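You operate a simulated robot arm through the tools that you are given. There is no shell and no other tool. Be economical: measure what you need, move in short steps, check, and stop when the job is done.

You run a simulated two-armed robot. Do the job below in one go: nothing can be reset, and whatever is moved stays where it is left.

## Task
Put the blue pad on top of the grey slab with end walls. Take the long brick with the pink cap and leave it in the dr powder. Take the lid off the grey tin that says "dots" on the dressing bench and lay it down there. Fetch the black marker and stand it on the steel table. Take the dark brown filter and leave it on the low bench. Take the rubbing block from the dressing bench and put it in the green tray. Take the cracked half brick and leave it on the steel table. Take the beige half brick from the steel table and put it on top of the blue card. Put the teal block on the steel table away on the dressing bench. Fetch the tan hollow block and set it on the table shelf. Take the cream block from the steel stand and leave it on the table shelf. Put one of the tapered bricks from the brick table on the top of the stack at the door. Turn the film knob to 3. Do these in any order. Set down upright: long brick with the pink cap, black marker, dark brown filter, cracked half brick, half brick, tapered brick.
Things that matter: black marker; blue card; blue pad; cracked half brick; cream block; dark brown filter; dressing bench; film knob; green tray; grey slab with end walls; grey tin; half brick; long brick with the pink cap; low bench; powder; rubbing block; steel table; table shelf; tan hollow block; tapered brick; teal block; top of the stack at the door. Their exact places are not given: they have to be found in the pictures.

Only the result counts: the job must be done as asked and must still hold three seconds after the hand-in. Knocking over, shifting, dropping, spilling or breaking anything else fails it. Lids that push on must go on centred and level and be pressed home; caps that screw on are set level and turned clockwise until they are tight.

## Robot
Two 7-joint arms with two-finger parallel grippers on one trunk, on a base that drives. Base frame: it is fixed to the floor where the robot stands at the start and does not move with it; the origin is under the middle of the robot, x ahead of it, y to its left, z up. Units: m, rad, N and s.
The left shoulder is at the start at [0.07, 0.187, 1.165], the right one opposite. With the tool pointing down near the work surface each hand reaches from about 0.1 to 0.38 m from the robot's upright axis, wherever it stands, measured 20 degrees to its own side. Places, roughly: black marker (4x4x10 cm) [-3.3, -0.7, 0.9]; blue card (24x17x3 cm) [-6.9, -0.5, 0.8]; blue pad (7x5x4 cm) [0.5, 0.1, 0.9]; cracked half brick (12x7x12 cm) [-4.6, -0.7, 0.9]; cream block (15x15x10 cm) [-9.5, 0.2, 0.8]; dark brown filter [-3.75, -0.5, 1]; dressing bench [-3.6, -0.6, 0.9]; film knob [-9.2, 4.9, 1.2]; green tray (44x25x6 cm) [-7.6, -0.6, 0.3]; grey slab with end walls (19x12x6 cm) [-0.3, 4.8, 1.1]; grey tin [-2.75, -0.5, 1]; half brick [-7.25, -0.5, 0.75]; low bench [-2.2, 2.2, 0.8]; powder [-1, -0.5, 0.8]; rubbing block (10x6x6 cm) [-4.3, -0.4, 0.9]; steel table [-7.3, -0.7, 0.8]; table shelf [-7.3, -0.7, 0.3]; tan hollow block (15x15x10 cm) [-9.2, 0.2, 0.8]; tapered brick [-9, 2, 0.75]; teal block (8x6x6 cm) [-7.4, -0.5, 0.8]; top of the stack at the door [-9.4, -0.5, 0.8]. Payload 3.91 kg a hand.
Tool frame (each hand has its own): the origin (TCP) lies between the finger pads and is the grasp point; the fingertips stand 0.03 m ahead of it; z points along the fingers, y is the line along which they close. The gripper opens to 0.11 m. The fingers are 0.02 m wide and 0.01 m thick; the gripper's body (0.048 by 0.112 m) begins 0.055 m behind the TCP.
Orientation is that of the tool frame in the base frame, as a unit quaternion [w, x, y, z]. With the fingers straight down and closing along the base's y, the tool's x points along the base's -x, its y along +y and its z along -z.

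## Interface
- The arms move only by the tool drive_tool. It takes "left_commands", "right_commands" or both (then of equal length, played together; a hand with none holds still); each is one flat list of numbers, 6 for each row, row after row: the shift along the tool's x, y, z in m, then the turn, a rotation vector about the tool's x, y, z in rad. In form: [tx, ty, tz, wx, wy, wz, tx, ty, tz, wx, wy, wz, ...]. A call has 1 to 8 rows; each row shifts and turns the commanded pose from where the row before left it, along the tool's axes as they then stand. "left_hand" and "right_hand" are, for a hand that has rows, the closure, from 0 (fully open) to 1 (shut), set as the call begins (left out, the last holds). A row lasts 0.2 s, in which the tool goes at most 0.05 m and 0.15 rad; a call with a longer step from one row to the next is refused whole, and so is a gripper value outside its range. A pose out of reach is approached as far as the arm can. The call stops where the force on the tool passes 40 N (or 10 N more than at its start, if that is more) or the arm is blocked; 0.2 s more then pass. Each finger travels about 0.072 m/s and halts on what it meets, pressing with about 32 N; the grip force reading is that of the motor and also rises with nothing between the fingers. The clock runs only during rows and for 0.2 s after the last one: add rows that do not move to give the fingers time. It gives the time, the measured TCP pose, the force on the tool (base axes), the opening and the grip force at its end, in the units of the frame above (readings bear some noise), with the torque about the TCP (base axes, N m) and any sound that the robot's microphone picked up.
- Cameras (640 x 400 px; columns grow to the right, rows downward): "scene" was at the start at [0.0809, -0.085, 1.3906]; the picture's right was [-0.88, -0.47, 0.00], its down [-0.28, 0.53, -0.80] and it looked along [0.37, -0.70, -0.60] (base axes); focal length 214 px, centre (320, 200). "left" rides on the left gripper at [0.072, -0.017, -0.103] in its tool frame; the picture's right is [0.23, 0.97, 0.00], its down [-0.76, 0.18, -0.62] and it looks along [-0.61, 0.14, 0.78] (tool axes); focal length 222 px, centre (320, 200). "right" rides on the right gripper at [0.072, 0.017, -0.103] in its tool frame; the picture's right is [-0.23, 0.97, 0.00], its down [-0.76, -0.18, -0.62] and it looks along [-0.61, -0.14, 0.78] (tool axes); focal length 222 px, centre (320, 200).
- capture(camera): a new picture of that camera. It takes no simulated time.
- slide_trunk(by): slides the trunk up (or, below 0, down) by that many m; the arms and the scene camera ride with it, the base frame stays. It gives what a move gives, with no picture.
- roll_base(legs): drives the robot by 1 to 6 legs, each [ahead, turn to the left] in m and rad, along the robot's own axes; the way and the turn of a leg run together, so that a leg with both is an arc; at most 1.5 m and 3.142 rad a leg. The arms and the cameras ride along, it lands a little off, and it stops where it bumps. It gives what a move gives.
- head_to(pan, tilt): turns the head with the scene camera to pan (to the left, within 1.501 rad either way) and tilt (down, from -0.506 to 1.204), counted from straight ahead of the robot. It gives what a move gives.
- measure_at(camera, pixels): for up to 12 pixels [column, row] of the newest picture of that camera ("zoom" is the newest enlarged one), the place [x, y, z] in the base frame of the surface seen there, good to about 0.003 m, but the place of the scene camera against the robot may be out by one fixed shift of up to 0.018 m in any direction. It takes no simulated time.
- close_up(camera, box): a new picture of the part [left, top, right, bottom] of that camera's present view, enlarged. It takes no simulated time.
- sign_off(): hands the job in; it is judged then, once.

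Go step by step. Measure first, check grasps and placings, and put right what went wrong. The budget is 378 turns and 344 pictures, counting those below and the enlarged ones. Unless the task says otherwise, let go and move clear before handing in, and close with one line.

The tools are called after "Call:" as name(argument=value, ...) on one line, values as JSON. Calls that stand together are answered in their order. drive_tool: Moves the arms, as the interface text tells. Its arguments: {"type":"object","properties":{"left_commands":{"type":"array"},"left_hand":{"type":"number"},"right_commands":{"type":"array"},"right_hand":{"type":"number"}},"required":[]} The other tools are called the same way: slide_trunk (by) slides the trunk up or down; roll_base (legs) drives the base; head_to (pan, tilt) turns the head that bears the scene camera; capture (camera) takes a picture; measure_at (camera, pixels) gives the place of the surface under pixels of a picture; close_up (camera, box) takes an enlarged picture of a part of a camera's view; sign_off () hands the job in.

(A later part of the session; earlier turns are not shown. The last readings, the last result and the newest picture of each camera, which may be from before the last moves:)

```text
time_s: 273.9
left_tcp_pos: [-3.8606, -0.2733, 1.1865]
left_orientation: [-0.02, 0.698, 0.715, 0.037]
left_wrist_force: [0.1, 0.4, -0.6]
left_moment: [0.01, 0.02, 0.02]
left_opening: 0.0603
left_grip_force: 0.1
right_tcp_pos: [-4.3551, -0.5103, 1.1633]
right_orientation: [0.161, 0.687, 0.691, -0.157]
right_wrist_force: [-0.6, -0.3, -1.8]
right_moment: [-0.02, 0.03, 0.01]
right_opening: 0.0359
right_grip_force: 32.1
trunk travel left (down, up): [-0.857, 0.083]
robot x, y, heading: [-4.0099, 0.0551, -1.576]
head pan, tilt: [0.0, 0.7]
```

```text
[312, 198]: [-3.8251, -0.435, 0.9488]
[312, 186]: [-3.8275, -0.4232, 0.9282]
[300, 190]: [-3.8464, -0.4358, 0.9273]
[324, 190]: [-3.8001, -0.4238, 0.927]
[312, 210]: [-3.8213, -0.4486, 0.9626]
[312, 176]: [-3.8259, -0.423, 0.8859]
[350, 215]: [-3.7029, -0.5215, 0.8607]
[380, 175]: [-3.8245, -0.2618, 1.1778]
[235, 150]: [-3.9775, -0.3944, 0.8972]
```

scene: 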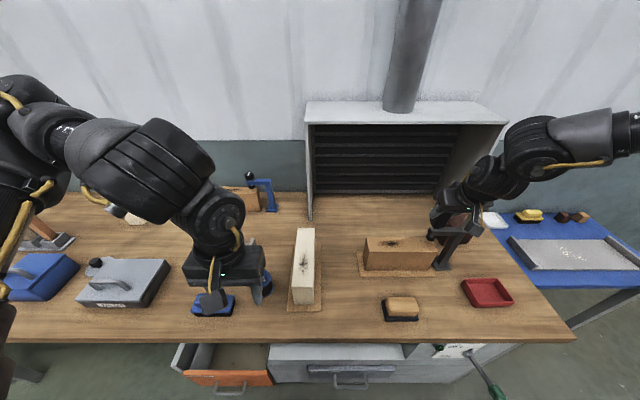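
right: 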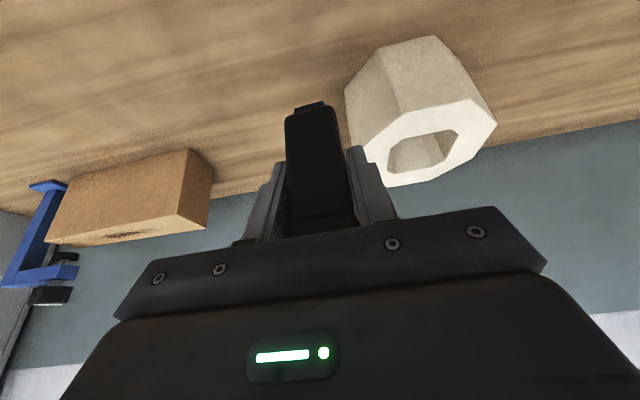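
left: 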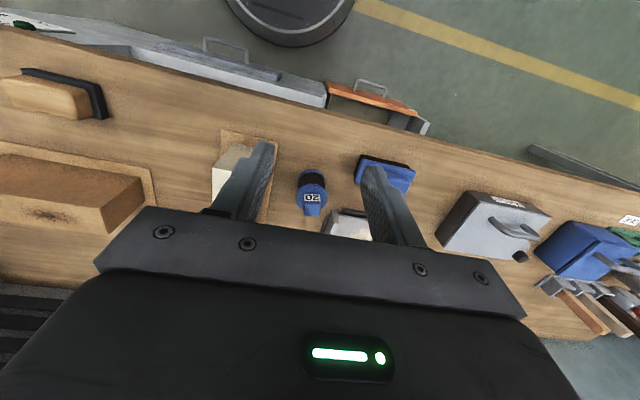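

The filter is centred at about (-3.824,-0.45). I'll level the hand and move above it.

Call:
drive_tool(left_commands=[-0.03, 0.01, 0, 0.022, -0.082, 0.021, -0.04, 0.012, 0, 0, 0, 0, -0.04, 0.012, 0, 0, 0, 0, -0.035, 0, 0.025, 0, 0, 0, -0.03, 0, 0.035, 0, 0, 0, 0, 0, 0.045, 0, 0, 0], left_hand=0.22)

Call:
capture(camera="left")

```text
time_s: 275.4
left_tcp_pos: [-3.8326, -0.4065, 1.0976]
left_orientation: [-0.001, 0.704, 0.71, 0.001]
left_wrist_force: [0.4, -0.8, -0.6]
left_moment: [0.05, 0.07, -0.01]
left_opening: 0.0858
left_grip_force: 0.1
left hand out of reach, approached as far as the arm can: row 3, 4, 6
right_tcp_pos: [-4.3515, -0.5157, 1.1616]
right_orientation: [0.159, 0.687, 0.692, -0.157]
right_wrist_force: [0.3, -0.1, -1.5]
right_moment: [0.03, 0.02, -0.01]
right_opening: 0.0356
right_grip_force: 32.5
trunk travel left (down, up): [-0.857, 0.083]
robot x, y, heading: [-4.0111, 0.0543, -1.572]
head pan, tilt: [0.0, 0.7]
```

```text
253 pictures are left
```

left: 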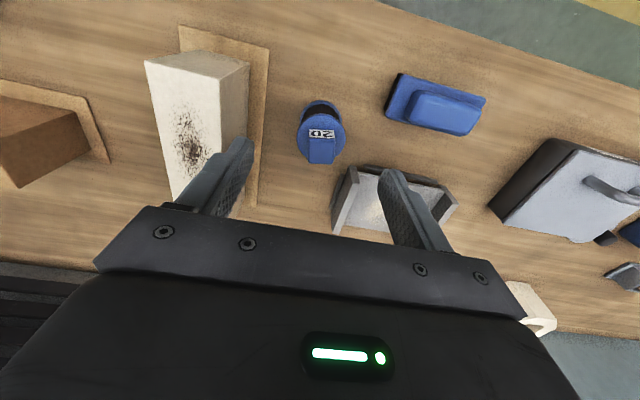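

I'll roll 0.03 closer and lower the trunk slightly. First I'll check the filter and slab clearances.

Call:
measure_at(camera="left", pixels=[[320, 135], [322, 155], [300, 135], [343, 135], [350, 172], [335, 210], [320, 108], [255, 130]])

Call:
roll_base(legs=[[0.035, 0]])

Call:
slide_trunk(by=-0.06)

```text
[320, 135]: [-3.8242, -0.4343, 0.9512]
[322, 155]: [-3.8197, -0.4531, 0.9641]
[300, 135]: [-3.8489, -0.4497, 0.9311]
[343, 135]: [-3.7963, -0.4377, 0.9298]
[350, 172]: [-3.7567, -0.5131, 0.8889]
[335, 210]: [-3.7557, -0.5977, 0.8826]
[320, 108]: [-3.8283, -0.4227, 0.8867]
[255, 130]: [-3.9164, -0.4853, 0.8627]
```

```text
time_s: 276.2
left_tcp_pos: [-3.8351, -0.4296, 1.1045]
left_orientation: [0.003, 0.705, 0.709, -0.002]
left_wrist_force: [0.0, 0.5, 0.8]
left_moment: [0.0, 0.0, 0.02]
left_opening: 0.0859
left_grip_force: 0.0
right_tcp_pos: [-4.3537, -0.5382, 1.1683]
right_orientation: [0.163, 0.686, 0.691, -0.159]
right_wrist_force: [0.7, 0.8, -1.7]
right_moment: [0.02, 0.01, 0.02]
right_opening: 0.0356
right_grip_force: 31.9
trunk travel left (down, up): [-0.857, 0.083]
robot x, y, heading: [-4.0115, 0.0169, -1.57]
head pan, tilt: [0.0, 0.7]
```

```text
time_s: 277.2
left_tcp_pos: [-3.8352, -0.4336, 1.0431]
left_orientation: [0.002, 0.705, 0.709, 0.0]
left_wrist_force: [-0.1, 0.0, 0.2]
left_moment: [-0.03, 0.03, -0.04]
left_opening: 0.0858
left_grip_force: 0.1
right_tcp_pos: [-4.3528, -0.5421, 1.1068]
right_orientation: [0.162, 0.687, 0.691, -0.16]
right_wrist_force: [-2.7, 2.2, 8.9]
right_moment: [0.16, 0.29, -0.04]
right_opening: 0.0356
right_grip_force: 32.7
trunk travel left (down, up): [-0.797, 0.143]
robot x, y, heading: [-4.0091, 0.0136, -1.573]
head pan, tilt: [0.0, 0.7]
```

The right hand reads a force of 8.9 N: the marker has touched the clamp or block below. I'll raise the trunk right away and check.

Call:
slide_trunk(by=0.06)

Call:
capture(camera="right")

Call:
close_up(camera="scene", box=[330, 150, 520, 330])

```text
time_s: 278.2
left_tcp_pos: [-3.8365, -0.4359, 1.1023]
left_orientation: [0.001, 0.705, 0.709, 0.0]
left_wrist_force: [0.0, -0.1, -0.6]
left_moment: [-0.01, -0.03, 0.01]
left_opening: 0.0858
left_grip_force: 0.0
right_tcp_pos: [-4.3539, -0.5431, 1.1642]
right_orientation: [0.161, 0.686, 0.691, -0.158]
right_wrist_force: [0.0, 0.5, -1.7]
right_moment: [0.0, 0.0, -0.01]
right_opening: 0.0354
right_grip_force: 32.3
trunk travel left (down, up): [-0.857, 0.083]
robot x, y, heading: [-4.0089, 0.0193, -1.571]
head pan, tilt: [0.0, 0.7]
```

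```text
252 pictures are left
```

right: 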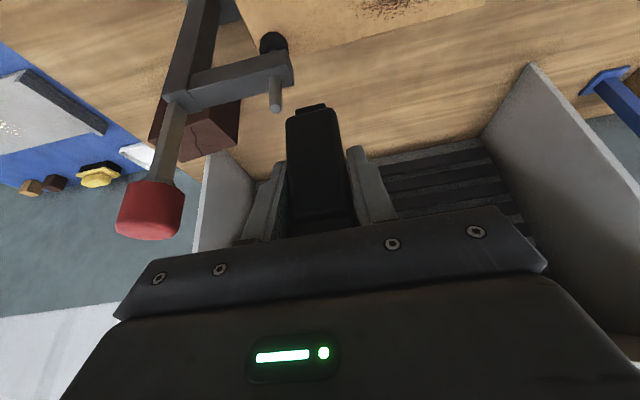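

```text
2.22 times, centred on (425, 240) of scene
```

zoom: 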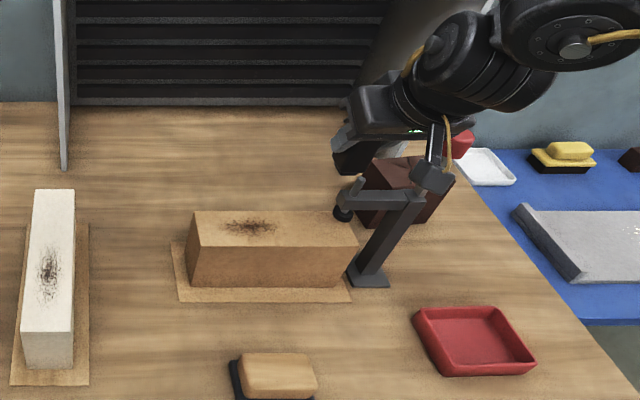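

I'll measure the clamp and brick to compare with before.

Call:
measure_at(camera="zoom", pixels=[[390, 195], [375, 280], [460, 145], [390, 200], [350, 205], [270, 260], [400, 180]])

Call:
measure_at(camera="right", pixels=[[150, 210], [210, 85], [200, 130], [275, 95]])

```text
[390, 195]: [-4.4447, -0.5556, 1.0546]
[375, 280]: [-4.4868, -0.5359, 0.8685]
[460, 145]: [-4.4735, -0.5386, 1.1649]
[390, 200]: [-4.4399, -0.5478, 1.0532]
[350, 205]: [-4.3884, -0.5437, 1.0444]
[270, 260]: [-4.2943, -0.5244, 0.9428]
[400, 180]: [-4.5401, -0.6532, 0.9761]
```

```text
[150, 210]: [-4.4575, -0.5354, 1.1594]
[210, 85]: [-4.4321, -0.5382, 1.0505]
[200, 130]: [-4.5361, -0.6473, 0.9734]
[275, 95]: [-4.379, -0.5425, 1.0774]
```

Nothing seems displaced. I'll keep the trunk where it is and lower the left arm only.

Call:
drive_tool(left_commands=[-0.005, 0.006, 0.04, 0, 0, 0, -0.005, 0.006, 0.04, 0, 0, 0, -0.004, 0, 0.04, 0, 0, 0])

Call:
capture(camera="left")

```text
time_s: 279.0
left_tcp_pos: [-3.8491, -0.4277, 0.9911]
left_orientation: [0.003, 0.703, 0.711, 0.0]
left_wrist_force: [0.1, 0.6, 0.6]
left_moment: [0.01, 0.03, -0.02]
left_opening: 0.0859
left_grip_force: 0.1
left hand out of reach, approached as far as the arm can: row 1, 2, 3
right_tcp_pos: [-4.3535, -0.5433, 1.1632]
right_orientation: [0.162, 0.687, 0.691, -0.157]
right_wrist_force: [0.6, -0.1, -1.4]
right_moment: [0.02, 0.01, 0.03]
right_opening: 0.0355
right_grip_force: 32.0
trunk travel left (down, up): [-0.857, 0.083]
robot x, y, heading: [-4.0123, 0.0199, -1.572]
head pan, tilt: [0.0, 0.7]
```

```text
250 pictures are left
```

left: 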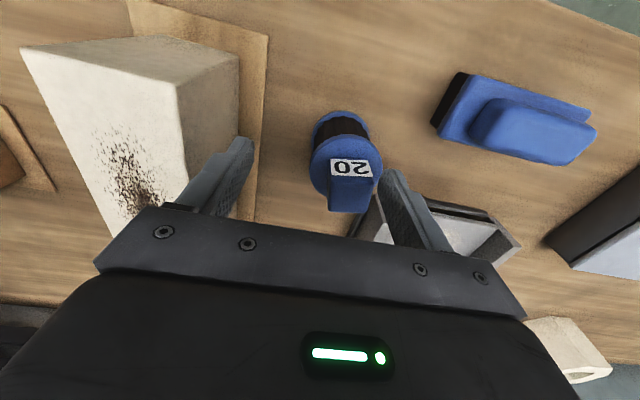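

The left arm is at its limit, so I'll add forward tilt to free it.

Call:
drive_tool(left_commands=[0, 0, 0, 0, -0.12, 0, 0, 0, 0, 0, -0.12, 0, -0.01, 0.015, 0, 0, 0, 0, -0.01, 0.01, 0, 0, 0, 0])

```text
time_s: 280.0
left_tcp_pos: [-3.8242, -0.4441, 0.995]
left_orientation: [0.087, 0.7, 0.704, -0.085]
left_wrist_force: [0.1, 0.4, -0.4]
left_moment: [-0.02, 0.02, 0.03]
left_opening: 0.0859
left_grip_force: 0.0
right_tcp_pos: [-4.3529, -0.5438, 1.1658]
right_orientation: [0.162, 0.686, 0.691, -0.158]
right_wrist_force: [-0.8, 1.1, -0.5]
right_moment: [0.01, 0.0, 0.01]
right_opening: 0.0357
right_grip_force: 32.0
trunk travel left (down, up): [-0.857, 0.083]
robot x, y, heading: [-4.0082, 0.0157, -1.574]
head pan, tilt: [0.0, 0.7]
```

Good, it reaches now. I'll lower to z≈0.922 around the filter body.

Call:
drive_tool(left_commands=[0.0046, 0, 0.0236, 0, 0, 0, 0.0046, 0, 0.0236, 0, 0, 0, 0.0046, 0, 0.0236, 0, 0, 0])

Call:
capture(camera="left")

```text
time_s: 280.8
left_tcp_pos: [-3.842, -0.4386, 0.9304]
left_orientation: [0.089, 0.698, 0.705, -0.085]
left_wrist_force: [0.2, 0.3, 1.1]
left_moment: [-0.02, -0.05, 0.03]
left_opening: 0.0861
left_grip_force: 0.2
left hand out of reach, approached as far as the arm can: row 1, 2, 3
right_tcp_pos: [-4.3547, -0.5416, 1.164]
right_orientation: [0.163, 0.686, 0.691, -0.158]
right_wrist_force: [0.5, 0.2, -1.4]
right_moment: [-0.02, -0.02, 0.0]
right_opening: 0.0357
right_grip_force: 32.2
trunk travel left (down, up): [-0.857, 0.083]
robot x, y, heading: [-4.0105, 0.0185, -1.572]
head pan, tilt: [0.0, 0.7]
```

```text
249 pictures are left
```

left: 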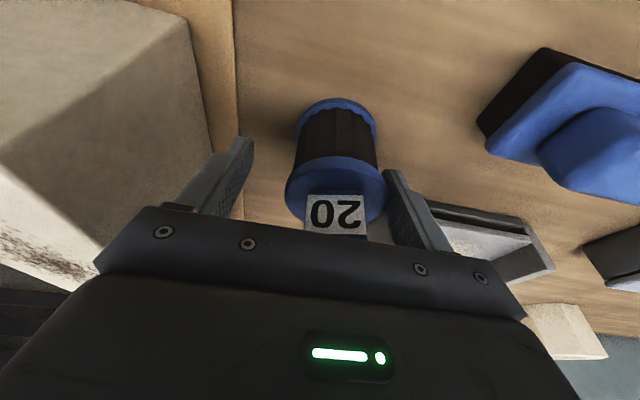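

It drifted to x=-3.842. A bit more tilt should let me re-centre on the filter.

Call:
drive_tool(left_commands=[0, 0, -0.005, 0, -0.1, 0, 0, 0, 0, 0, -0.1, 0, 0, 0.01, 0, 0, 0, 0, 0, 0.01, 0, 0, 0, 0])

Call:
capture(camera="left")

```text
time_s: 281.8
left_tcp_pos: [-3.8192, -0.4344, 0.9338]
left_orientation: [0.156, 0.688, 0.692, -0.154]
left_wrist_force: [0.4, -1.5, 0.2]
left_moment: [0.02, -0.03, 0.0]
left_opening: 0.0859
left_grip_force: 0.0
right_tcp_pos: [-4.3534, -0.5429, 1.1661]
right_orientation: [0.162, 0.686, 0.692, -0.159]
right_wrist_force: [-0.5, 1.4, -0.9]
right_moment: [0.04, 0.05, 0.0]
right_opening: 0.0356
right_grip_force: 32.2
trunk travel left (down, up): [-0.857, 0.083]
robot x, y, heading: [-4.011, 0.0155, -1.571]
head pan, tilt: [0.0, 0.7]
```

```text
248 pictures are left
```

left: 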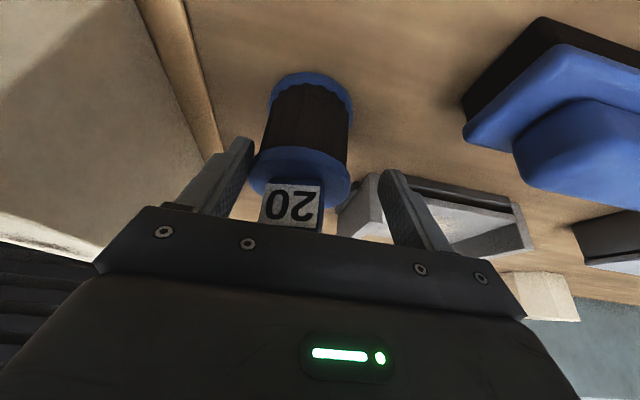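

Nearly centred. I'll make a small correction, then close.

Call:
drive_tool(left_commands=[-0.004, -0.005, 0.006, 0, 0, 0, -0.0035, 0, 0.006, 0, 0, 0])

Call:
drive_tool(left_commands=[0, 0, 0, 0, 0, 0, 0, 0, 0, 0, 0, 0, 0, 0, 0, 0, 0, 0, 0, 0, 0, 0, 0, 0], left_hand=1)

Call:
capture(camera="left")

```text
time_s: 282.4
left_tcp_pos: [-3.8241, -0.4473, 0.9275]
left_orientation: [0.157, 0.687, 0.692, -0.154]
left_wrist_force: [0.4, -0.4, -0.4]
left_moment: [-0.02, -0.02, -0.02]
left_opening: 0.0858
left_grip_force: 0.0
right_tcp_pos: [-4.354, -0.5428, 1.165]
right_orientation: [0.161, 0.687, 0.69, -0.159]
right_wrist_force: [0.4, 0.1, -2.2]
right_moment: [0.0, -0.01, 0.01]
right_opening: 0.0357
right_grip_force: 31.7
trunk travel left (down, up): [-0.857, 0.083]
robot x, y, heading: [-4.0118, 0.0205, -1.573]
head pan, tilt: [0.0, 0.7]
```

```text
time_s: 283.4
left_tcp_pos: [-3.8244, -0.4477, 0.9274]
left_orientation: [0.157, 0.687, 0.692, -0.155]
left_wrist_force: [-0.3, 0.0, 0.3]
left_moment: [0.01, 0.03, 0.0]
left_opening: 0.0613
left_grip_force: 32.3
right_tcp_pos: [-4.3548, -0.5421, 1.1646]
right_orientation: [0.162, 0.687, 0.691, -0.158]
right_wrist_force: [0.7, 0.2, -1.0]
right_moment: [0.0, 0.01, -0.01]
right_opening: 0.0358
right_grip_force: 32.1
trunk travel left (down, up): [-0.857, 0.083]
robot x, y, heading: [-4.0132, 0.0216, -1.567]
head pan, tilt: [0.0, 0.7]
```

```text
247 pictures are left
```

left: 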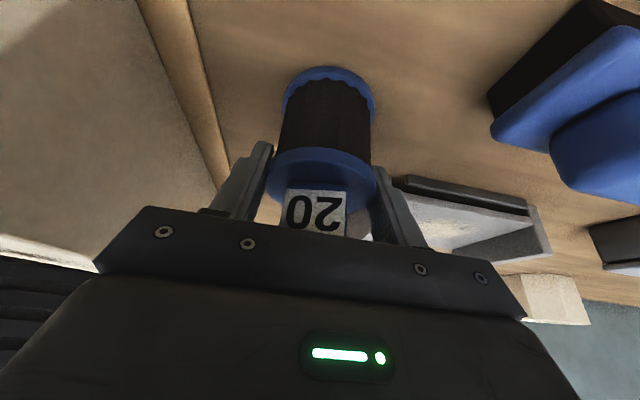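

Gripped at 0.061. I'll lift with the trunk and back out.

Call:
slide_trunk(by=0.08)

Call:
drive_tool(left_commands=[-0.01, 0, -0.03, 0, 0, 0, -0.01, 0, -0.03, 0, 0, 0, -0.01, 0, -0.03, 0, 0, 0])

Call:
roll_base(legs=[[-0.45, 0]])

Call:
capture(camera="left")

Call:
capture(camera="scene")

```text
time_s: 284.6
left_tcp_pos: [-3.8249, -0.4468, 1.0067]
left_orientation: [0.157, 0.688, 0.692, -0.155]
left_wrist_force: [0.9, -0.6, -1.4]
left_moment: [-0.02, -0.01, 0.0]
left_opening: 0.0614
left_grip_force: 31.8
right_tcp_pos: [-4.3538, -0.5419, 1.244]
right_orientation: [0.162, 0.686, 0.691, -0.158]
right_wrist_force: [-1.4, -0.5, -1.6]
right_moment: [0.01, 0.05, -0.02]
right_opening: 0.0354
right_grip_force: 31.8
trunk travel left (down, up): [-0.937, 0.003]
robot x, y, heading: [-4.013, 0.0162, -1.574]
head pan, tilt: [0.0, 0.7]
```

```text
time_s: 285.4
left_tcp_pos: [-3.8256, -0.4346, 1.1019]
left_orientation: [0.157, 0.688, 0.692, -0.153]
left_wrist_force: [-0.4, -0.2, -1.8]
left_moment: [0.01, -0.02, 0.0]
left_opening: 0.0614
left_grip_force: 31.8
right_tcp_pos: [-4.3539, -0.5416, 1.2457]
right_orientation: [0.162, 0.686, 0.691, -0.158]
right_wrist_force: [0.7, -0.4, -0.6]
right_moment: [-0.03, 0.0, -0.03]
right_opening: 0.0358
right_grip_force: 32.1
trunk travel left (down, up): [-0.937, 0.003]
robot x, y, heading: [-4.0115, 0.015, -1.573]
head pan, tilt: [0.0, 0.7]
```

```text
time_s: 288.1
left_tcp_pos: [-3.8238, 0.0192, 1.1004]
left_orientation: [0.157, 0.686, 0.693, -0.154]
left_wrist_force: [0.7, -0.9, -0.9]
left_moment: [0.04, 0.03, -0.01]
left_opening: 0.0614
left_grip_force: 31.7
right_tcp_pos: [-4.3515, -0.0913, 1.2439]
right_orientation: [0.162, 0.685, 0.693, -0.157]
right_wrist_force: [-0.5, 0.2, -0.9]
right_moment: [0.03, -0.01, 0.01]
right_opening: 0.0356
right_grip_force: 32.5
trunk travel left (down, up): [-0.937, 0.003]
robot x, y, heading: [-4.0099, 0.4725, -1.571]
head pan, tilt: [0.0, 0.7]
```

```text
246 pictures are left
```

left: 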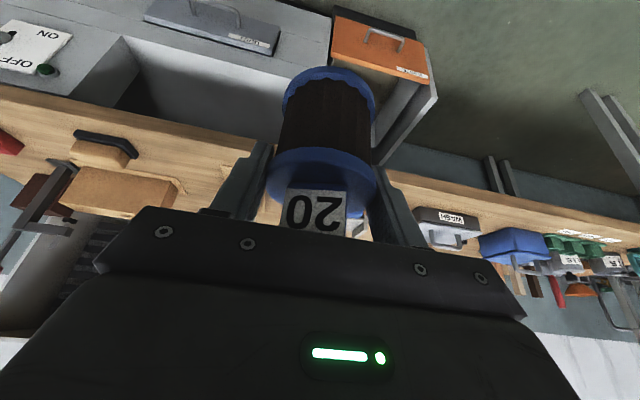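

```text
245 pictures are left
```

scene: 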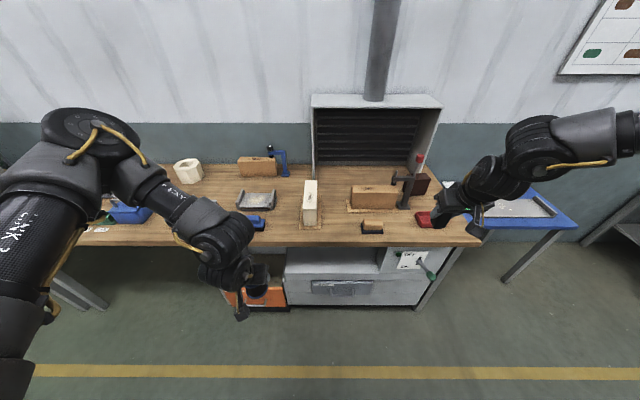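

The filter is held. Now to the low bench near (-2.2,2.2).

Call:
roll_base(legs=[[0, 1.571], [0.9, 0], [0.8, 0], [0, 1.571]])

Call:
head_to(pan=0.0, tilt=0.35)

Call:
capture(camera="scene")

```text
time_s: 304.3
left_tcp_pos: [-2.524, 0.9436, 1.1007]
left_orientation: [-0.152, 0.701, -0.678, -0.159]
left_wrist_force: [-0.1, 0.0, -1.4]
left_moment: [0.03, 0.0, 0.01]
left_opening: 0.061
left_grip_force: 32.1
right_tcp_pos: [-1.9989, 1.0675, 1.245]
right_orientation: [-0.155, 0.701, -0.676, -0.164]
right_wrist_force: [0.1, 0.3, -1.3]
right_moment: [0.03, 0.03, -0.04]
right_opening: 0.0356
right_grip_force: 31.4
trunk travel left (down, up): [-0.937, 0.003]
robot x, y, heading: [-2.3228, 0.4998, 1.597]
head pan, tilt: [0.0, 0.7]
```

```text
time_s: 305.2
left_tcp_pos: [-2.5236, 0.9437, 1.0998]
left_orientation: [-0.152, 0.701, -0.678, -0.159]
left_wrist_force: [0.4, -1.1, -0.8]
left_moment: [0.0, 0.0, 0.02]
left_opening: 0.0611
left_grip_force: 31.8
right_tcp_pos: [-2.0002, 1.0676, 1.244]
right_orientation: [-0.155, 0.701, -0.677, -0.163]
right_wrist_force: [0.6, 0.3, -1.3]
right_moment: [-0.03, 0.01, 0.02]
right_opening: 0.0355
right_grip_force: 32.2
trunk travel left (down, up): [-0.937, 0.003]
robot x, y, heading: [-2.3252, 0.4987, 1.595]
head pan, tilt: [0.0, 0.351]
```

```text
244 pictures are left
```

scene: 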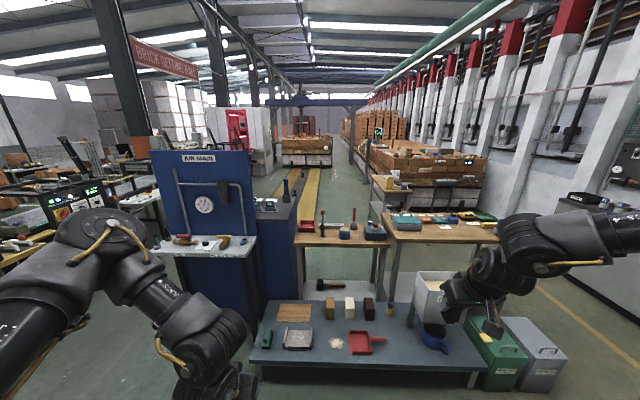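

I'll measure the candidate surfaces: the grey-blue platform at (330,345) and the wooden bench at (340,238).

Call:
measure_at(camera="scene", pixels=[[330, 360], [400, 350], [260, 345], [340, 240], [310, 240], [365, 240], [440, 232], [210, 245], [480, 370], [330, 225], [335, 342], [300, 338]])

Call:
close_up(camera="scene", box=[240, 190, 500, 390])

```text
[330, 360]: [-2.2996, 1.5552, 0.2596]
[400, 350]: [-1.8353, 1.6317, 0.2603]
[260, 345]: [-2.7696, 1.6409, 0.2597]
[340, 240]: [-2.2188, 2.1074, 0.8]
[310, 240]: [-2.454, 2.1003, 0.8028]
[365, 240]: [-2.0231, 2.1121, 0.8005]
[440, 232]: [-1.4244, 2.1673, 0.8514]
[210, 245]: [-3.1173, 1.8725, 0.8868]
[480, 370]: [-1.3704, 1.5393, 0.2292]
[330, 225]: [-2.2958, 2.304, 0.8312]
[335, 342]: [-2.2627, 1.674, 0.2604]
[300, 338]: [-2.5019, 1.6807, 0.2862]
```

```text
2.00 times, centred on (370, 290) of scene
```

zoom: 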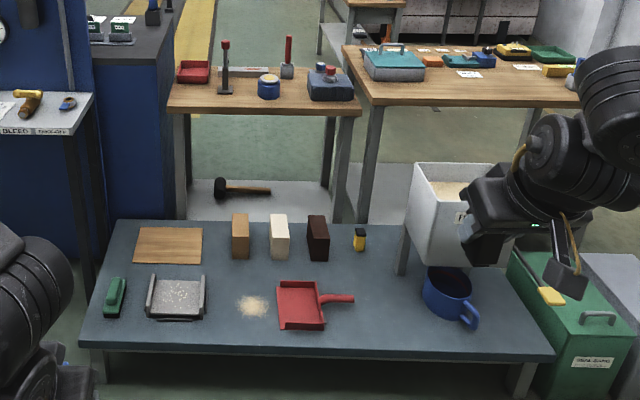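

The wooden bench at z=0.80 matches the low bench's given place. A platform blocks its front, so I'll go round through the aisle to its far side.

Call:
roll_base(legs=[[0, -1.397], [1.0, 0], [1.0, 0], [0, 1.37], [1.1, 0], [1.1, 0]])

Call:
roll_base(legs=[[0, 1.5]])

Call:
capture(camera="scene")

```text
time_s: 332.5
left_tcp_pos: [-0.3923, 3.4947, 1.1004]
left_orientation: [0.158, -0.675, 0.705, 0.152]
left_wrist_force: [-0.1, -0.7, -1.7]
left_moment: [-0.01, -0.01, 0.01]
left_opening: 0.0615
left_grip_force: 31.3
right_tcp_pos: [0.1413, 3.5788, 1.2452]
right_orientation: [0.161, -0.675, 0.702, 0.159]
right_wrist_force: [-0.1, 0.0, -1.2]
right_moment: [0.0, 0.04, -0.02]
right_opening: 0.0355
right_grip_force: 32.2
trunk travel left (down, up): [-0.937, 0.003]
robot x, y, heading: [-0.2291, 3.0331, 1.521]
head pan, tilt: [0.0, 0.351]
```

```text
time_s: 336.6
left_tcp_pos: [-0.6997, 2.907, 1.102]
left_orientation: [-0.012, 0.974, -0.058, -0.22]
left_wrist_force: [-0.1, -0.3, -1.4]
left_moment: [0.01, -0.02, 0.01]
left_opening: 0.0614
left_grip_force: 32.0
right_tcp_pos: [-0.7417, 3.4457, 1.2437]
right_orientation: [-0.011, 0.973, -0.057, -0.225]
right_wrist_force: [0.2, 0.2, -1.3]
right_moment: [-0.01, -0.01, -0.02]
right_opening: 0.0358
right_grip_force: 32.0
trunk travel left (down, up): [-0.937, 0.003]
robot x, y, heading: [-0.231, 3.0377, 3.013]
head pan, tilt: [0.0, 0.351]
```

```text
242 pictures are left
```

scene: 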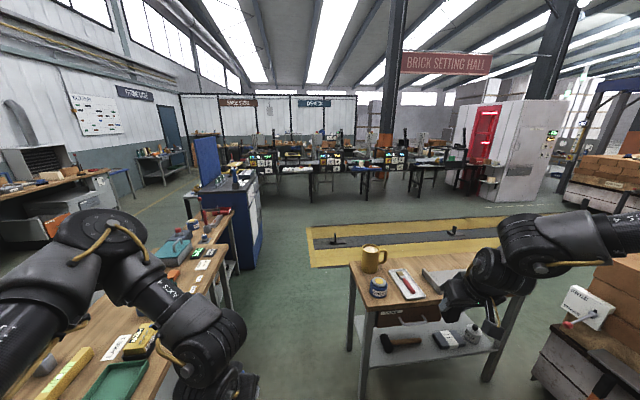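

I'll measure the passage between the left benches and the small table.

Call:
measure_at(camera="scene", pixels=[[180, 350], [232, 300], [352, 340], [370, 370], [260, 265], [225, 255], [355, 265], [235, 215], [215, 225], [320, 350]])

Call:
close_up(camera="scene", box=[140, 170, 290, 290])

```text
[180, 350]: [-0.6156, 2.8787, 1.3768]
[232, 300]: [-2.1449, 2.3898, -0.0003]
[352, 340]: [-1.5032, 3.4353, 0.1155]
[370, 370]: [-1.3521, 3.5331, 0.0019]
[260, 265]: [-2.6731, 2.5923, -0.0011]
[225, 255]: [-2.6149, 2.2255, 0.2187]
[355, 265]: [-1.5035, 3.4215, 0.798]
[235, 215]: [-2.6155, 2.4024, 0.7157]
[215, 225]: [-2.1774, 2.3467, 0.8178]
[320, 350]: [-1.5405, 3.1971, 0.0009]
```

```text
3.33 times, centred on (215, 230) of scene
```

zoom: 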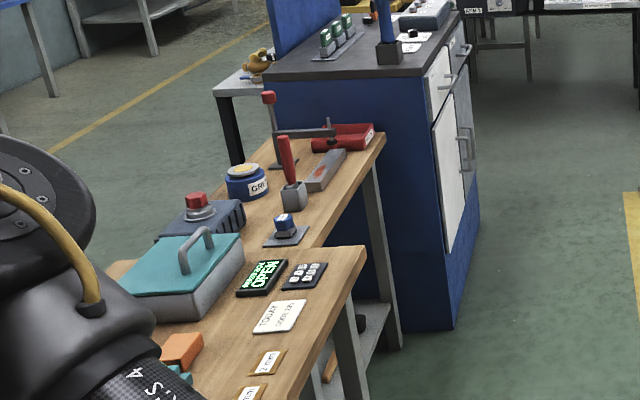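

The passage is nearly 1 m wide. I'll drive through along y≈2.95 and turn to face the low bench from behind.

Call:
roll_base(legs=[[0, 0.17], [1.0, 0], [1.0, 0], [0, 1.52]])

Call:
head_to(pan=0.0, tilt=0.8)

Call:
capture(camera="scene")

```text
time_s: 351.1
left_tcp_pos: [-2.0403, 2.5055, 1.0992]
left_orientation: [0.158, 0.68, 0.7, -0.152]
left_wrist_force: [0.4, -0.2, -1.5]
left_moment: [0.02, 0.03, -0.01]
left_opening: 0.0614
left_grip_force: 32.0
right_tcp_pos: [-2.5662, 2.3837, 1.2445]
right_orientation: [0.163, 0.678, 0.7, -0.155]
right_wrist_force: [0.0, 0.2, -1.7]
right_moment: [-0.02, 0.01, 0.0]
right_opening: 0.0356
right_grip_force: 32.1
trunk travel left (down, up): [-0.937, 0.003]
robot x, y, heading: [-2.2419, 2.9568, -1.547]
head pan, tilt: [0.0, 0.351]
```

```text
time_s: 352.0
left_tcp_pos: [-2.0399, 2.5076, 1.1018]
left_orientation: [0.158, 0.68, 0.7, -0.152]
left_wrist_force: [0.3, 0.2, -1.2]
left_moment: [-0.03, 0.01, 0.04]
left_opening: 0.0616
left_grip_force: 32.6
right_tcp_pos: [-2.5659, 2.3855, 1.2439]
right_orientation: [0.163, 0.678, 0.699, -0.156]
right_wrist_force: [1.0, -0.4, -0.8]
right_moment: [-0.02, -0.01, 0.02]
right_opening: 0.0354
right_grip_force: 32.3
trunk travel left (down, up): [-0.937, 0.003]
robot x, y, heading: [-2.2345, 2.9557, -1.545]
head pan, tilt: [0.0, 0.799]
```

```text
240 pictures are left
```

scene: 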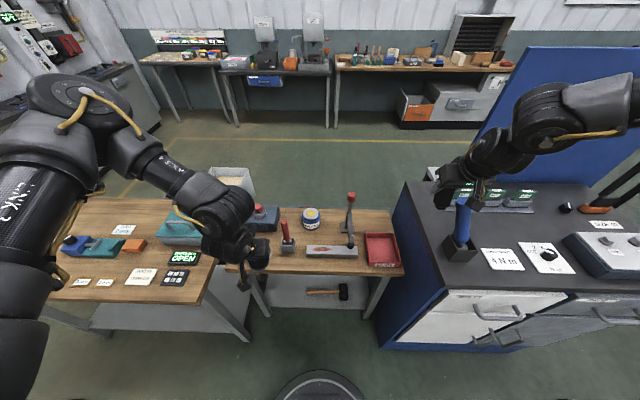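

Call:
close_up(camera="scene", box=[210, 180, 420, 300])

Call:
measure_at(camera="zoom", pixels=[[240, 190], [330, 190], [380, 245], [430, 240], [300, 240], [215, 220], [450, 210], [440, 130], [310, 100], [240, 160], [470, 270], [360, 150]])

```text
3.05 times, centred on (315, 240) of scene
```

zoom: 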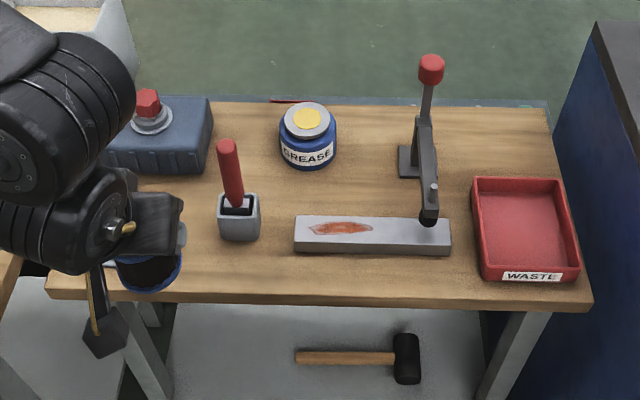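

```text
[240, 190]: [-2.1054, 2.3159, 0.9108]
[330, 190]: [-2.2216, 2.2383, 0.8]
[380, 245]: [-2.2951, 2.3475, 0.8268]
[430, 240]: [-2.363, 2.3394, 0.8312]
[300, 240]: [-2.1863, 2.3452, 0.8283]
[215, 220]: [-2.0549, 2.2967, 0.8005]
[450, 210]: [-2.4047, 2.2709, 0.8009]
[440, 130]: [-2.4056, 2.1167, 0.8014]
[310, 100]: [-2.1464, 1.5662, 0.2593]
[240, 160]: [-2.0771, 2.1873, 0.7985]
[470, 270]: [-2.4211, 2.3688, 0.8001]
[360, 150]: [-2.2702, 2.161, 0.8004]
```

There's a free spot at about (-2.225,2.24) between the grease jar and the file block. I'll retract the right hand a bit, then approach.

Call:
drive_tool(right_commands=[0.034, 0, -0.016, 0, 0, 0, 0.034, 0, -0.016, 0, 0, 0, 0.034, 0, -0.016, 0, 0, 0, 0.034, 0, -0.016, 0, 0, 0])

Call:
roll_base(legs=[[0.2, -0.02]])

Call:
drive_tool(left_commands=[0, -0.045, 0, 0, 0, 0, 0, -0.045, 0, 0, 0, 0, 0, -0.045, 0, 0, 0, 0, 0, -0.045, 0, 0, 0, 0])

Call:
capture(camera="left")

```text
time_s: 353.0
left_tcp_pos: [-2.0396, 2.5076, 1.1013]
left_orientation: [0.158, 0.679, 0.7, -0.153]
left_wrist_force: [0.3, 0.5, -1.5]
left_moment: [0.01, 0.01, -0.02]
left_opening: 0.0615
left_grip_force: 32.6
right_tcp_pos: [-2.5735, 2.5262, 1.2447]
right_orientation: [0.164, 0.678, 0.7, -0.156]
right_wrist_force: [0.1, 0.3, -1.3]
right_moment: [-0.07, 0.01, 0.0]
right_opening: 0.0353
right_grip_force: 32.0
right hand out of reach, approached as far as the arm can: row 4
trunk travel left (down, up): [-0.937, 0.003]
robot x, y, heading: [-2.2398, 2.9573, -1.541]
head pan, tilt: [0.0, 0.799]
```

```text
time_s: 354.6
left_tcp_pos: [-2.0484, 2.3041, 1.1026]
left_orientation: [0.158, 0.686, 0.693, -0.155]
left_wrist_force: [0.3, -0.5, -1.8]
left_moment: [-0.02, -0.05, -0.02]
left_opening: 0.0614
left_grip_force: 32.0
right_tcp_pos: [-2.5822, 2.3354, 1.2436]
right_orientation: [0.163, 0.684, 0.693, -0.157]
right_wrist_force: [0.5, 0.9, -0.9]
right_moment: [-0.04, 0.01, -0.01]
right_opening: 0.0356
right_grip_force: 31.7
trunk travel left (down, up): [-0.937, 0.003]
robot x, y, heading: [-2.2329, 2.7537, -1.567]
head pan, tilt: [0.0, 0.799]
```

```text
time_s: 355.6
left_tcp_pos: [-2.2277, 2.2965, 1.0996]
left_orientation: [0.158, 0.687, 0.692, -0.153]
left_wrist_force: [0.7, -0.5, -1.2]
left_moment: [0.02, -0.04, 0.0]
left_opening: 0.0616
left_grip_force: 31.8
right_tcp_pos: [-2.5853, 2.3298, 1.2423]
right_orientation: [0.163, 0.685, 0.692, -0.156]
right_wrist_force: [-0.8, -0.3, -2.0]
right_moment: [-0.01, -0.06, -0.03]
right_opening: 0.0357
right_grip_force: 32.0
trunk travel left (down, up): [-0.937, 0.003]
robot x, y, heading: [-2.2345, 2.7529, -1.573]
head pan, tilt: [0.0, 0.799]
```

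```text
238 pictures are left
```

left: 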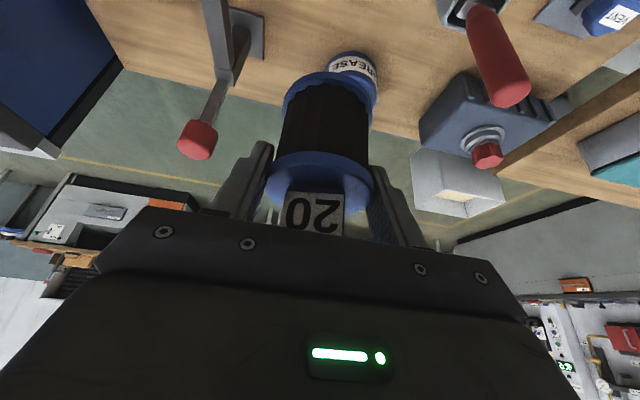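

Good reach. I'll measure the neighbours from here before lowering.

Call:
measure_at(camera="left", pixels=[[350, 62], [372, 75], [197, 140], [235, 40], [500, 70], [260, 60], [420, 60], [213, 90], [400, 100]])

```text
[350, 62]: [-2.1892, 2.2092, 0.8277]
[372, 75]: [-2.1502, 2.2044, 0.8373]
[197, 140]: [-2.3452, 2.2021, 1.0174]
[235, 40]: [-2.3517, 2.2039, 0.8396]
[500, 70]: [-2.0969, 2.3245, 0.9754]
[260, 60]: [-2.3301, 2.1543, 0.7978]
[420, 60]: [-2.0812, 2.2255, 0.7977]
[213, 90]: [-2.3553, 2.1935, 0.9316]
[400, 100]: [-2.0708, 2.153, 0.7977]
```

I'll aim for (-2.24,2.257), which is clear of the grease jar, clamp and file block. Moving forward, then lowering the trunk.

Call:
drive_tool(left_commands=[-0.018, -0.006, 0.0085, 0, 0, 0, -0.018, -0.006, 0.0085, 0, 0, 0])

Call:
slide_trunk(by=-0.14)

Call:
capture(camera="left")

Call:
close_up(camera="scene", box=[200, 150, 500, 330])

```text
time_s: 356.2
left_tcp_pos: [-2.2377, 2.258, 1.1001]
left_orientation: [0.157, 0.686, 0.693, -0.152]
left_wrist_force: [0.1, -0.2, -1.7]
left_moment: [0.01, 0.01, 0.02]
left_opening: 0.0615
left_grip_force: 32.1
right_tcp_pos: [-2.5836, 2.33, 1.241]
right_orientation: [0.161, 0.686, 0.692, -0.158]
right_wrist_force: [1.2, -0.4, -1.8]
right_moment: [-0.02, -0.03, 0.02]
right_opening: 0.0356
right_grip_force: 32.4
trunk travel left (down, up): [-0.937, 0.003]
robot x, y, heading: [-2.2362, 2.7494, -1.563]
head pan, tilt: [0.0, 0.799]
```

```text
time_s: 357.2
left_tcp_pos: [-2.2356, 2.2608, 1.017]
left_orientation: [0.156, 0.687, 0.693, -0.154]
left_wrist_force: [0.6, 0.5, -1.6]
left_moment: [0.06, 0.03, -0.04]
left_opening: 0.0614
left_grip_force: 31.9
right_tcp_pos: [-2.5804, 2.3325, 1.1616]
right_orientation: [0.163, 0.682, 0.694, -0.162]
right_wrist_force: [2.9, 7.8, 14.8]
right_moment: [0.42, 1.09, -0.61]
right_opening: 0.0354
right_grip_force: 32.3
trunk travel left (down, up): [-0.853, 0.087]
robot x, y, heading: [-2.2378, 2.7533, -1.57]
head pan, tilt: [0.0, 0.799]
stopped: the force on the tool passed its limit (the readings are from after the stop); the commanded pose is now the measured one
```

```text
237 pictures are left
```

left: 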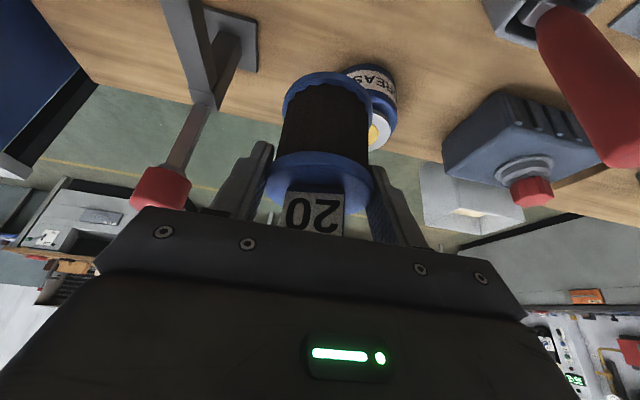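

```text
2.13 times, centred on (350, 240) of scene
```

zoom: 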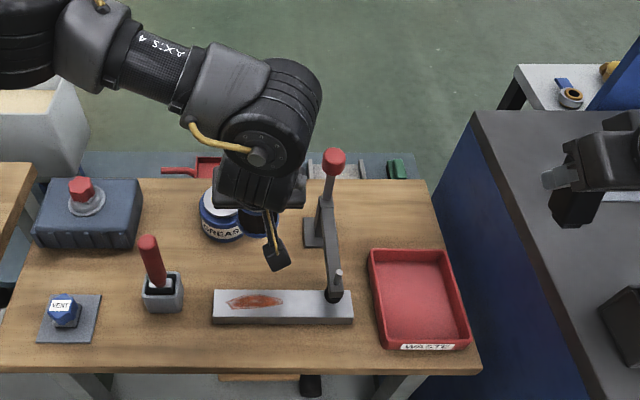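

The right hand has touched something on the blue cabinet. I'll raise the trunk at once and look.

Call:
slide_trunk(by=0.08)

Call:
capture(camera="right")

Call:
close_up(camera="scene", box=[400, 150, 600, 300])

```text
time_s: 358.4
left_tcp_pos: [-2.2375, 2.2595, 1.0965]
left_orientation: [0.156, 0.687, 0.693, -0.154]
left_wrist_force: [0.5, 0.9, -1.3]
left_moment: [0.06, 0.01, 0.01]
left_opening: 0.0614
left_grip_force: 32.2
right_tcp_pos: [-2.5827, 2.3301, 1.2417]
right_orientation: [0.161, 0.683, 0.694, -0.163]
right_wrist_force: [0.2, 0.1, -2.3]
right_moment: [0.01, 0.01, 0.0]
right_opening: 0.0353
right_grip_force: 32.1
trunk travel left (down, up): [-0.933, 0.007]
robot x, y, heading: [-2.2338, 2.7542, -1.572]
head pan, tilt: [0.0, 0.799]
```

```text
235 pictures are left
```

right: 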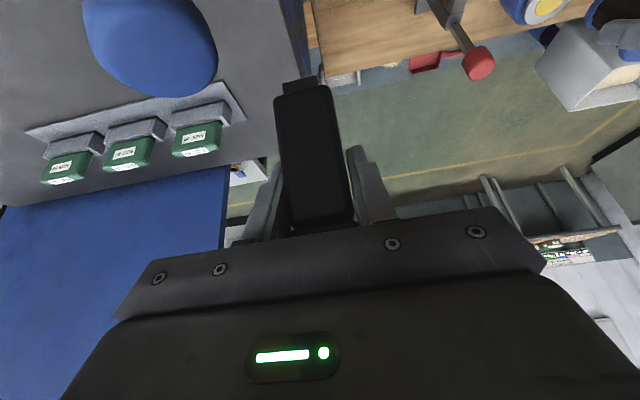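

```text
2.67 times, centred on (500, 225) of scene
```

zoom: 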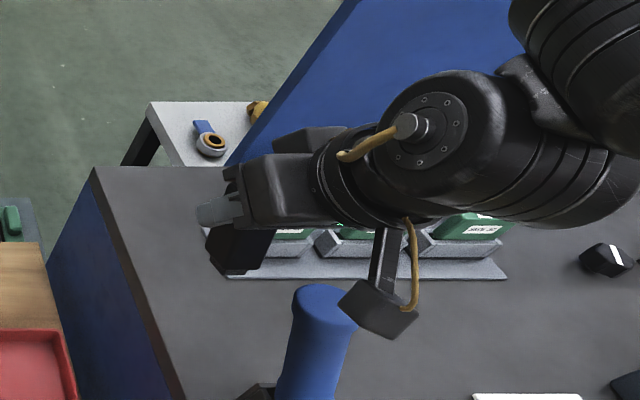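

The hand camera had pressed on the blue handle; it still stands. I'll shift the robot +x by 0.15 so the right hand clears the cabinet, moving the left hand inward to match.

Call:
roll_base(legs=[[-0.25, 0], [0, 0.5], [0.27, 0], [0, -0.5]])

Call:
drive_tool(left_commands=[0, -0.04, 0, 0, 0, 0, 0, -0.04, 0, 0, 0, 0, 0, -0.04, 0, 0, 0, 0])

Call:
capture(camera="right")

```text
time_s: 364.5
left_tcp_pos: [-2.1109, 2.2752, 1.0956]
left_orientation: [0.156, 0.687, 0.693, -0.154]
left_wrist_force: [0.1, 0.4, -0.7]
left_moment: [0.02, -0.01, -0.01]
left_opening: 0.0614
left_grip_force: 32.7
right_tcp_pos: [-2.4554, 2.3452, 1.2417]
right_orientation: [0.162, 0.682, 0.694, -0.162]
right_wrist_force: [0.6, 0.0, -1.3]
right_moment: [-0.03, -0.03, 0.01]
right_opening: 0.0355
right_grip_force: 32.1
trunk travel left (down, up): [-0.933, 0.007]
robot x, y, heading: [-2.107, 2.7714, -1.572]
head pan, tilt: [0.0, 0.799]
```

```text
time_s: 365.3
left_tcp_pos: [-2.232, 2.2751, 1.093]
left_orientation: [0.157, 0.687, 0.693, -0.152]
left_wrist_force: [-0.1, 0.4, -1.1]
left_moment: [0.01, 0.03, -0.02]
left_opening: 0.0614
left_grip_force: 31.8
right_tcp_pos: [-2.4579, 2.3467, 1.2407]
right_orientation: [0.163, 0.683, 0.693, -0.162]
right_wrist_force: [-0.9, 0.8, -1.7]
right_moment: [-0.01, -0.01, 0.01]
right_opening: 0.0357
right_grip_force: 31.8
trunk travel left (down, up): [-0.933, 0.007]
robot x, y, heading: [-2.1094, 2.7725, -1.57]
head pan, tilt: [0.0, 0.799]
```

```text
233 pictures are left
```

right: 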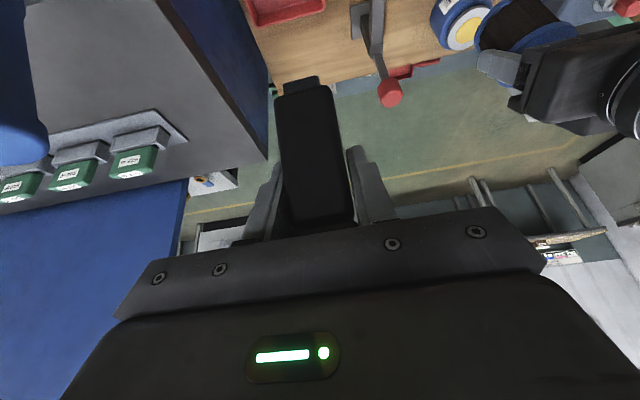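

Clear now. I'll nudge the left hand to the spot and lower the trunk.

Call:
drive_tool(left_commands=[-0.016, -0.008, 0.0078, 0, 0, 0])

Call:
slide_trunk(by=-0.14)

Call:
drive_tool(left_commands=[0.017, 0, 0.036, 0, 0, 0])

Call:
capture(camera="left")

```text
time_s: 365.7
left_tcp_pos: [-2.2374, 2.2547, 1.0952]
left_orientation: [0.156, 0.688, 0.692, -0.154]
left_wrist_force: [0.0, 0.3, -2.5]
left_moment: [0.05, 0.02, 0.0]
left_opening: 0.0615
left_grip_force: 32.0
right_tcp_pos: [-2.4566, 2.3446, 1.2421]
right_orientation: [0.162, 0.683, 0.694, -0.161]
right_wrist_force: [-1.0, -0.2, -0.9]
right_moment: [0.0, -0.01, 0.0]
right_opening: 0.0357
right_grip_force: 31.9
trunk travel left (down, up): [-0.933, 0.007]
robot x, y, heading: [-2.1097, 2.7661, -1.571]
head pan, tilt: [0.0, 0.799]
```

```text
time_s: 367.4
left_tcp_pos: [-2.2383, 2.2556, 0.9545]
left_orientation: [0.157, 0.687, 0.693, -0.154]
left_wrist_force: [-0.6, 0.2, -1.0]
left_moment: [0.03, 0.0, 0.0]
left_opening: 0.0612
left_grip_force: 31.9
right_tcp_pos: [-2.4554, 2.347, 1.1001]
right_orientation: [0.162, 0.682, 0.694, -0.162]
right_wrist_force: [0.1, -0.5, -1.6]
right_moment: [-0.01, -0.02, 0.0]
right_opening: 0.0356
right_grip_force: 32.1
trunk travel left (down, up): [-0.793, 0.147]
robot x, y, heading: [-2.1068, 2.7679, -1.568]
head pan, tilt: [0.0, 0.799]
```

```text
time_s: 367.8
left_tcp_pos: [-2.2354, 2.2578, 0.9143]
left_orientation: [0.156, 0.687, 0.693, -0.154]
left_wrist_force: [-0.3, -0.2, -1.6]
left_moment: [0.0, -0.01, -0.01]
left_opening: 0.0614
left_grip_force: 32.5
left hand out of reach, approached as far as the arm can: row 1
right_tcp_pos: [-2.456, 2.3448, 1.1019]
right_orientation: [0.162, 0.683, 0.694, -0.162]
right_wrist_force: [0.8, -1.1, -2.2]
right_moment: [0.0, -0.02, 0.0]
right_opening: 0.0355
right_grip_force: 32.3
trunk travel left (down, up): [-0.793, 0.147]
robot x, y, heading: [-2.1112, 2.7697, -1.573]
head pan, tilt: [0.0, 0.799]
```

```text
232 pictures are left
```

left: 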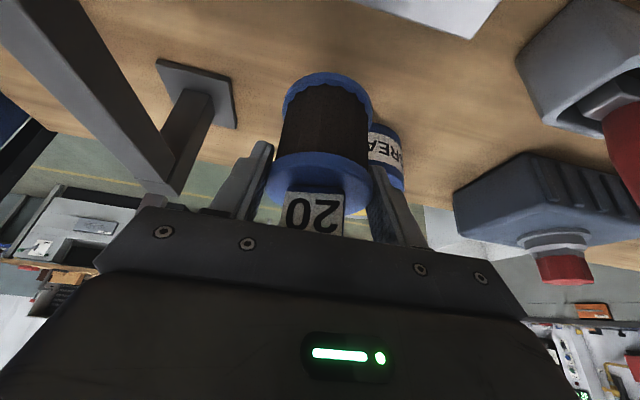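

0.046 to go. I'll lower with the trunk, then ease to contact.

Call:
slide_trunk(by=-0.04)

Call:
drive_tool(left_commands=[0.0013, 0, 0.0027, 0, 0, 0, 0.0013, 0, 0.0027, 0, 0, 0, 0.0013, 0, 0.0027, 0, 0, 0])

```text
time_s: 368.6
left_tcp_pos: [-2.2355, 2.2593, 0.877]
left_orientation: [0.156, 0.687, 0.693, -0.155]
left_wrist_force: [0.4, 0.5, -0.5]
left_moment: [-0.01, 0.0, -0.02]
left_opening: 0.0614
left_grip_force: 32.6
right_tcp_pos: [-2.4568, 2.3455, 1.0617]
right_orientation: [0.162, 0.683, 0.693, -0.164]
right_wrist_force: [0.9, 0.2, -2.0]
right_moment: [-0.06, -0.02, 0.0]
right_opening: 0.0353
right_grip_force: 32.0
trunk travel left (down, up): [-0.753, 0.187]
robot x, y, heading: [-2.1089, 2.7697, -1.569]
head pan, tilt: [0.0, 0.799]
```

```text
time_s: 369.4
left_tcp_pos: [-2.2351, 2.2589, 0.8684]
left_orientation: [0.155, 0.687, 0.693, -0.156]
left_wrist_force: [-0.4, 0.1, 0.1]
left_moment: [0.05, -0.09, 0.01]
left_opening: 0.0612
left_grip_force: 32.2
right_tcp_pos: [-2.4565, 2.346, 1.0615]
right_orientation: [0.162, 0.683, 0.693, -0.162]
right_wrist_force: [-0.8, 0.1, -2.0]
right_moment: [-0.03, 0.05, -0.01]
right_opening: 0.0357
right_grip_force: 31.9
trunk travel left (down, up): [-0.753, 0.187]
robot x, y, heading: [-2.1086, 2.7683, -1.564]
head pan, tilt: [0.0, 0.799]
```

Just at contact. I'll lower 1 mm more, then release and check.

Call:
drive_tool(left_commands=[0.0006, 0, 0.0013, 0, 0, 0])

Call:
drive_tool(left_commands=[0, 0, 0, 0, 0, 0, 0, 0, 0, 0, 0, 0, 0, 0, 0, 0, 0, 0], left_hand=0.22)

Call:
capture(camera="left")

```text
time_s: 369.8
left_tcp_pos: [-2.2342, 2.2599, 0.867]
left_orientation: [0.155, 0.687, 0.693, -0.157]
left_wrist_force: [-1.5, -0.9, 12.0]
left_moment: [0.13, -0.14, -0.02]
left_opening: 0.0613
left_grip_force: 32.2
right_tcp_pos: [-2.4573, 2.3472, 1.0617]
right_orientation: [0.163, 0.683, 0.693, -0.163]
right_wrist_force: [0.0, -0.3, -1.8]
right_moment: [0.0, 0.03, -0.04]
right_opening: 0.0359
right_grip_force: 31.7
trunk travel left (down, up): [-0.753, 0.187]
robot x, y, heading: [-2.1063, 2.77, -1.569]
head pan, tilt: [0.0, 0.799]
```

```text
time_s: 370.6
left_tcp_pos: [-2.2325, 2.2597, 0.8651]
left_orientation: [0.156, 0.686, 0.693, -0.156]
left_wrist_force: [0.7, -0.4, 1.1]
left_moment: [0.01, 0.02, 0.01]
left_opening: 0.086
left_grip_force: 0.1
right_tcp_pos: [-2.4562, 2.3456, 1.0625]
right_orientation: [0.163, 0.682, 0.694, -0.162]
right_wrist_force: [0.0, 0.0, -1.8]
right_moment: [-0.01, -0.01, 0.0]
right_opening: 0.0357
right_grip_force: 31.9
trunk travel left (down, up): [-0.753, 0.187]
robot x, y, heading: [-2.1069, 2.7696, -1.572]
head pan, tilt: [0.0, 0.799]
```

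```text
231 pictures are left
```

left: 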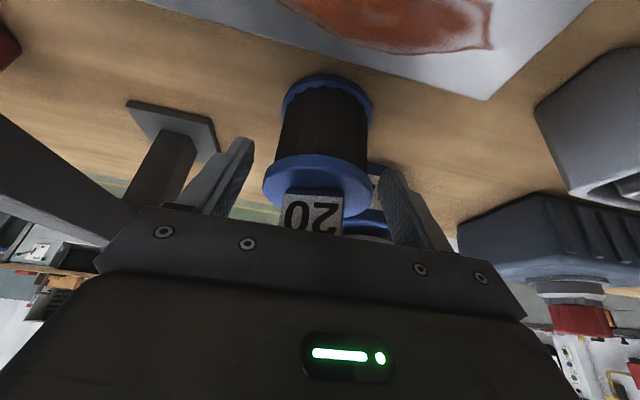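

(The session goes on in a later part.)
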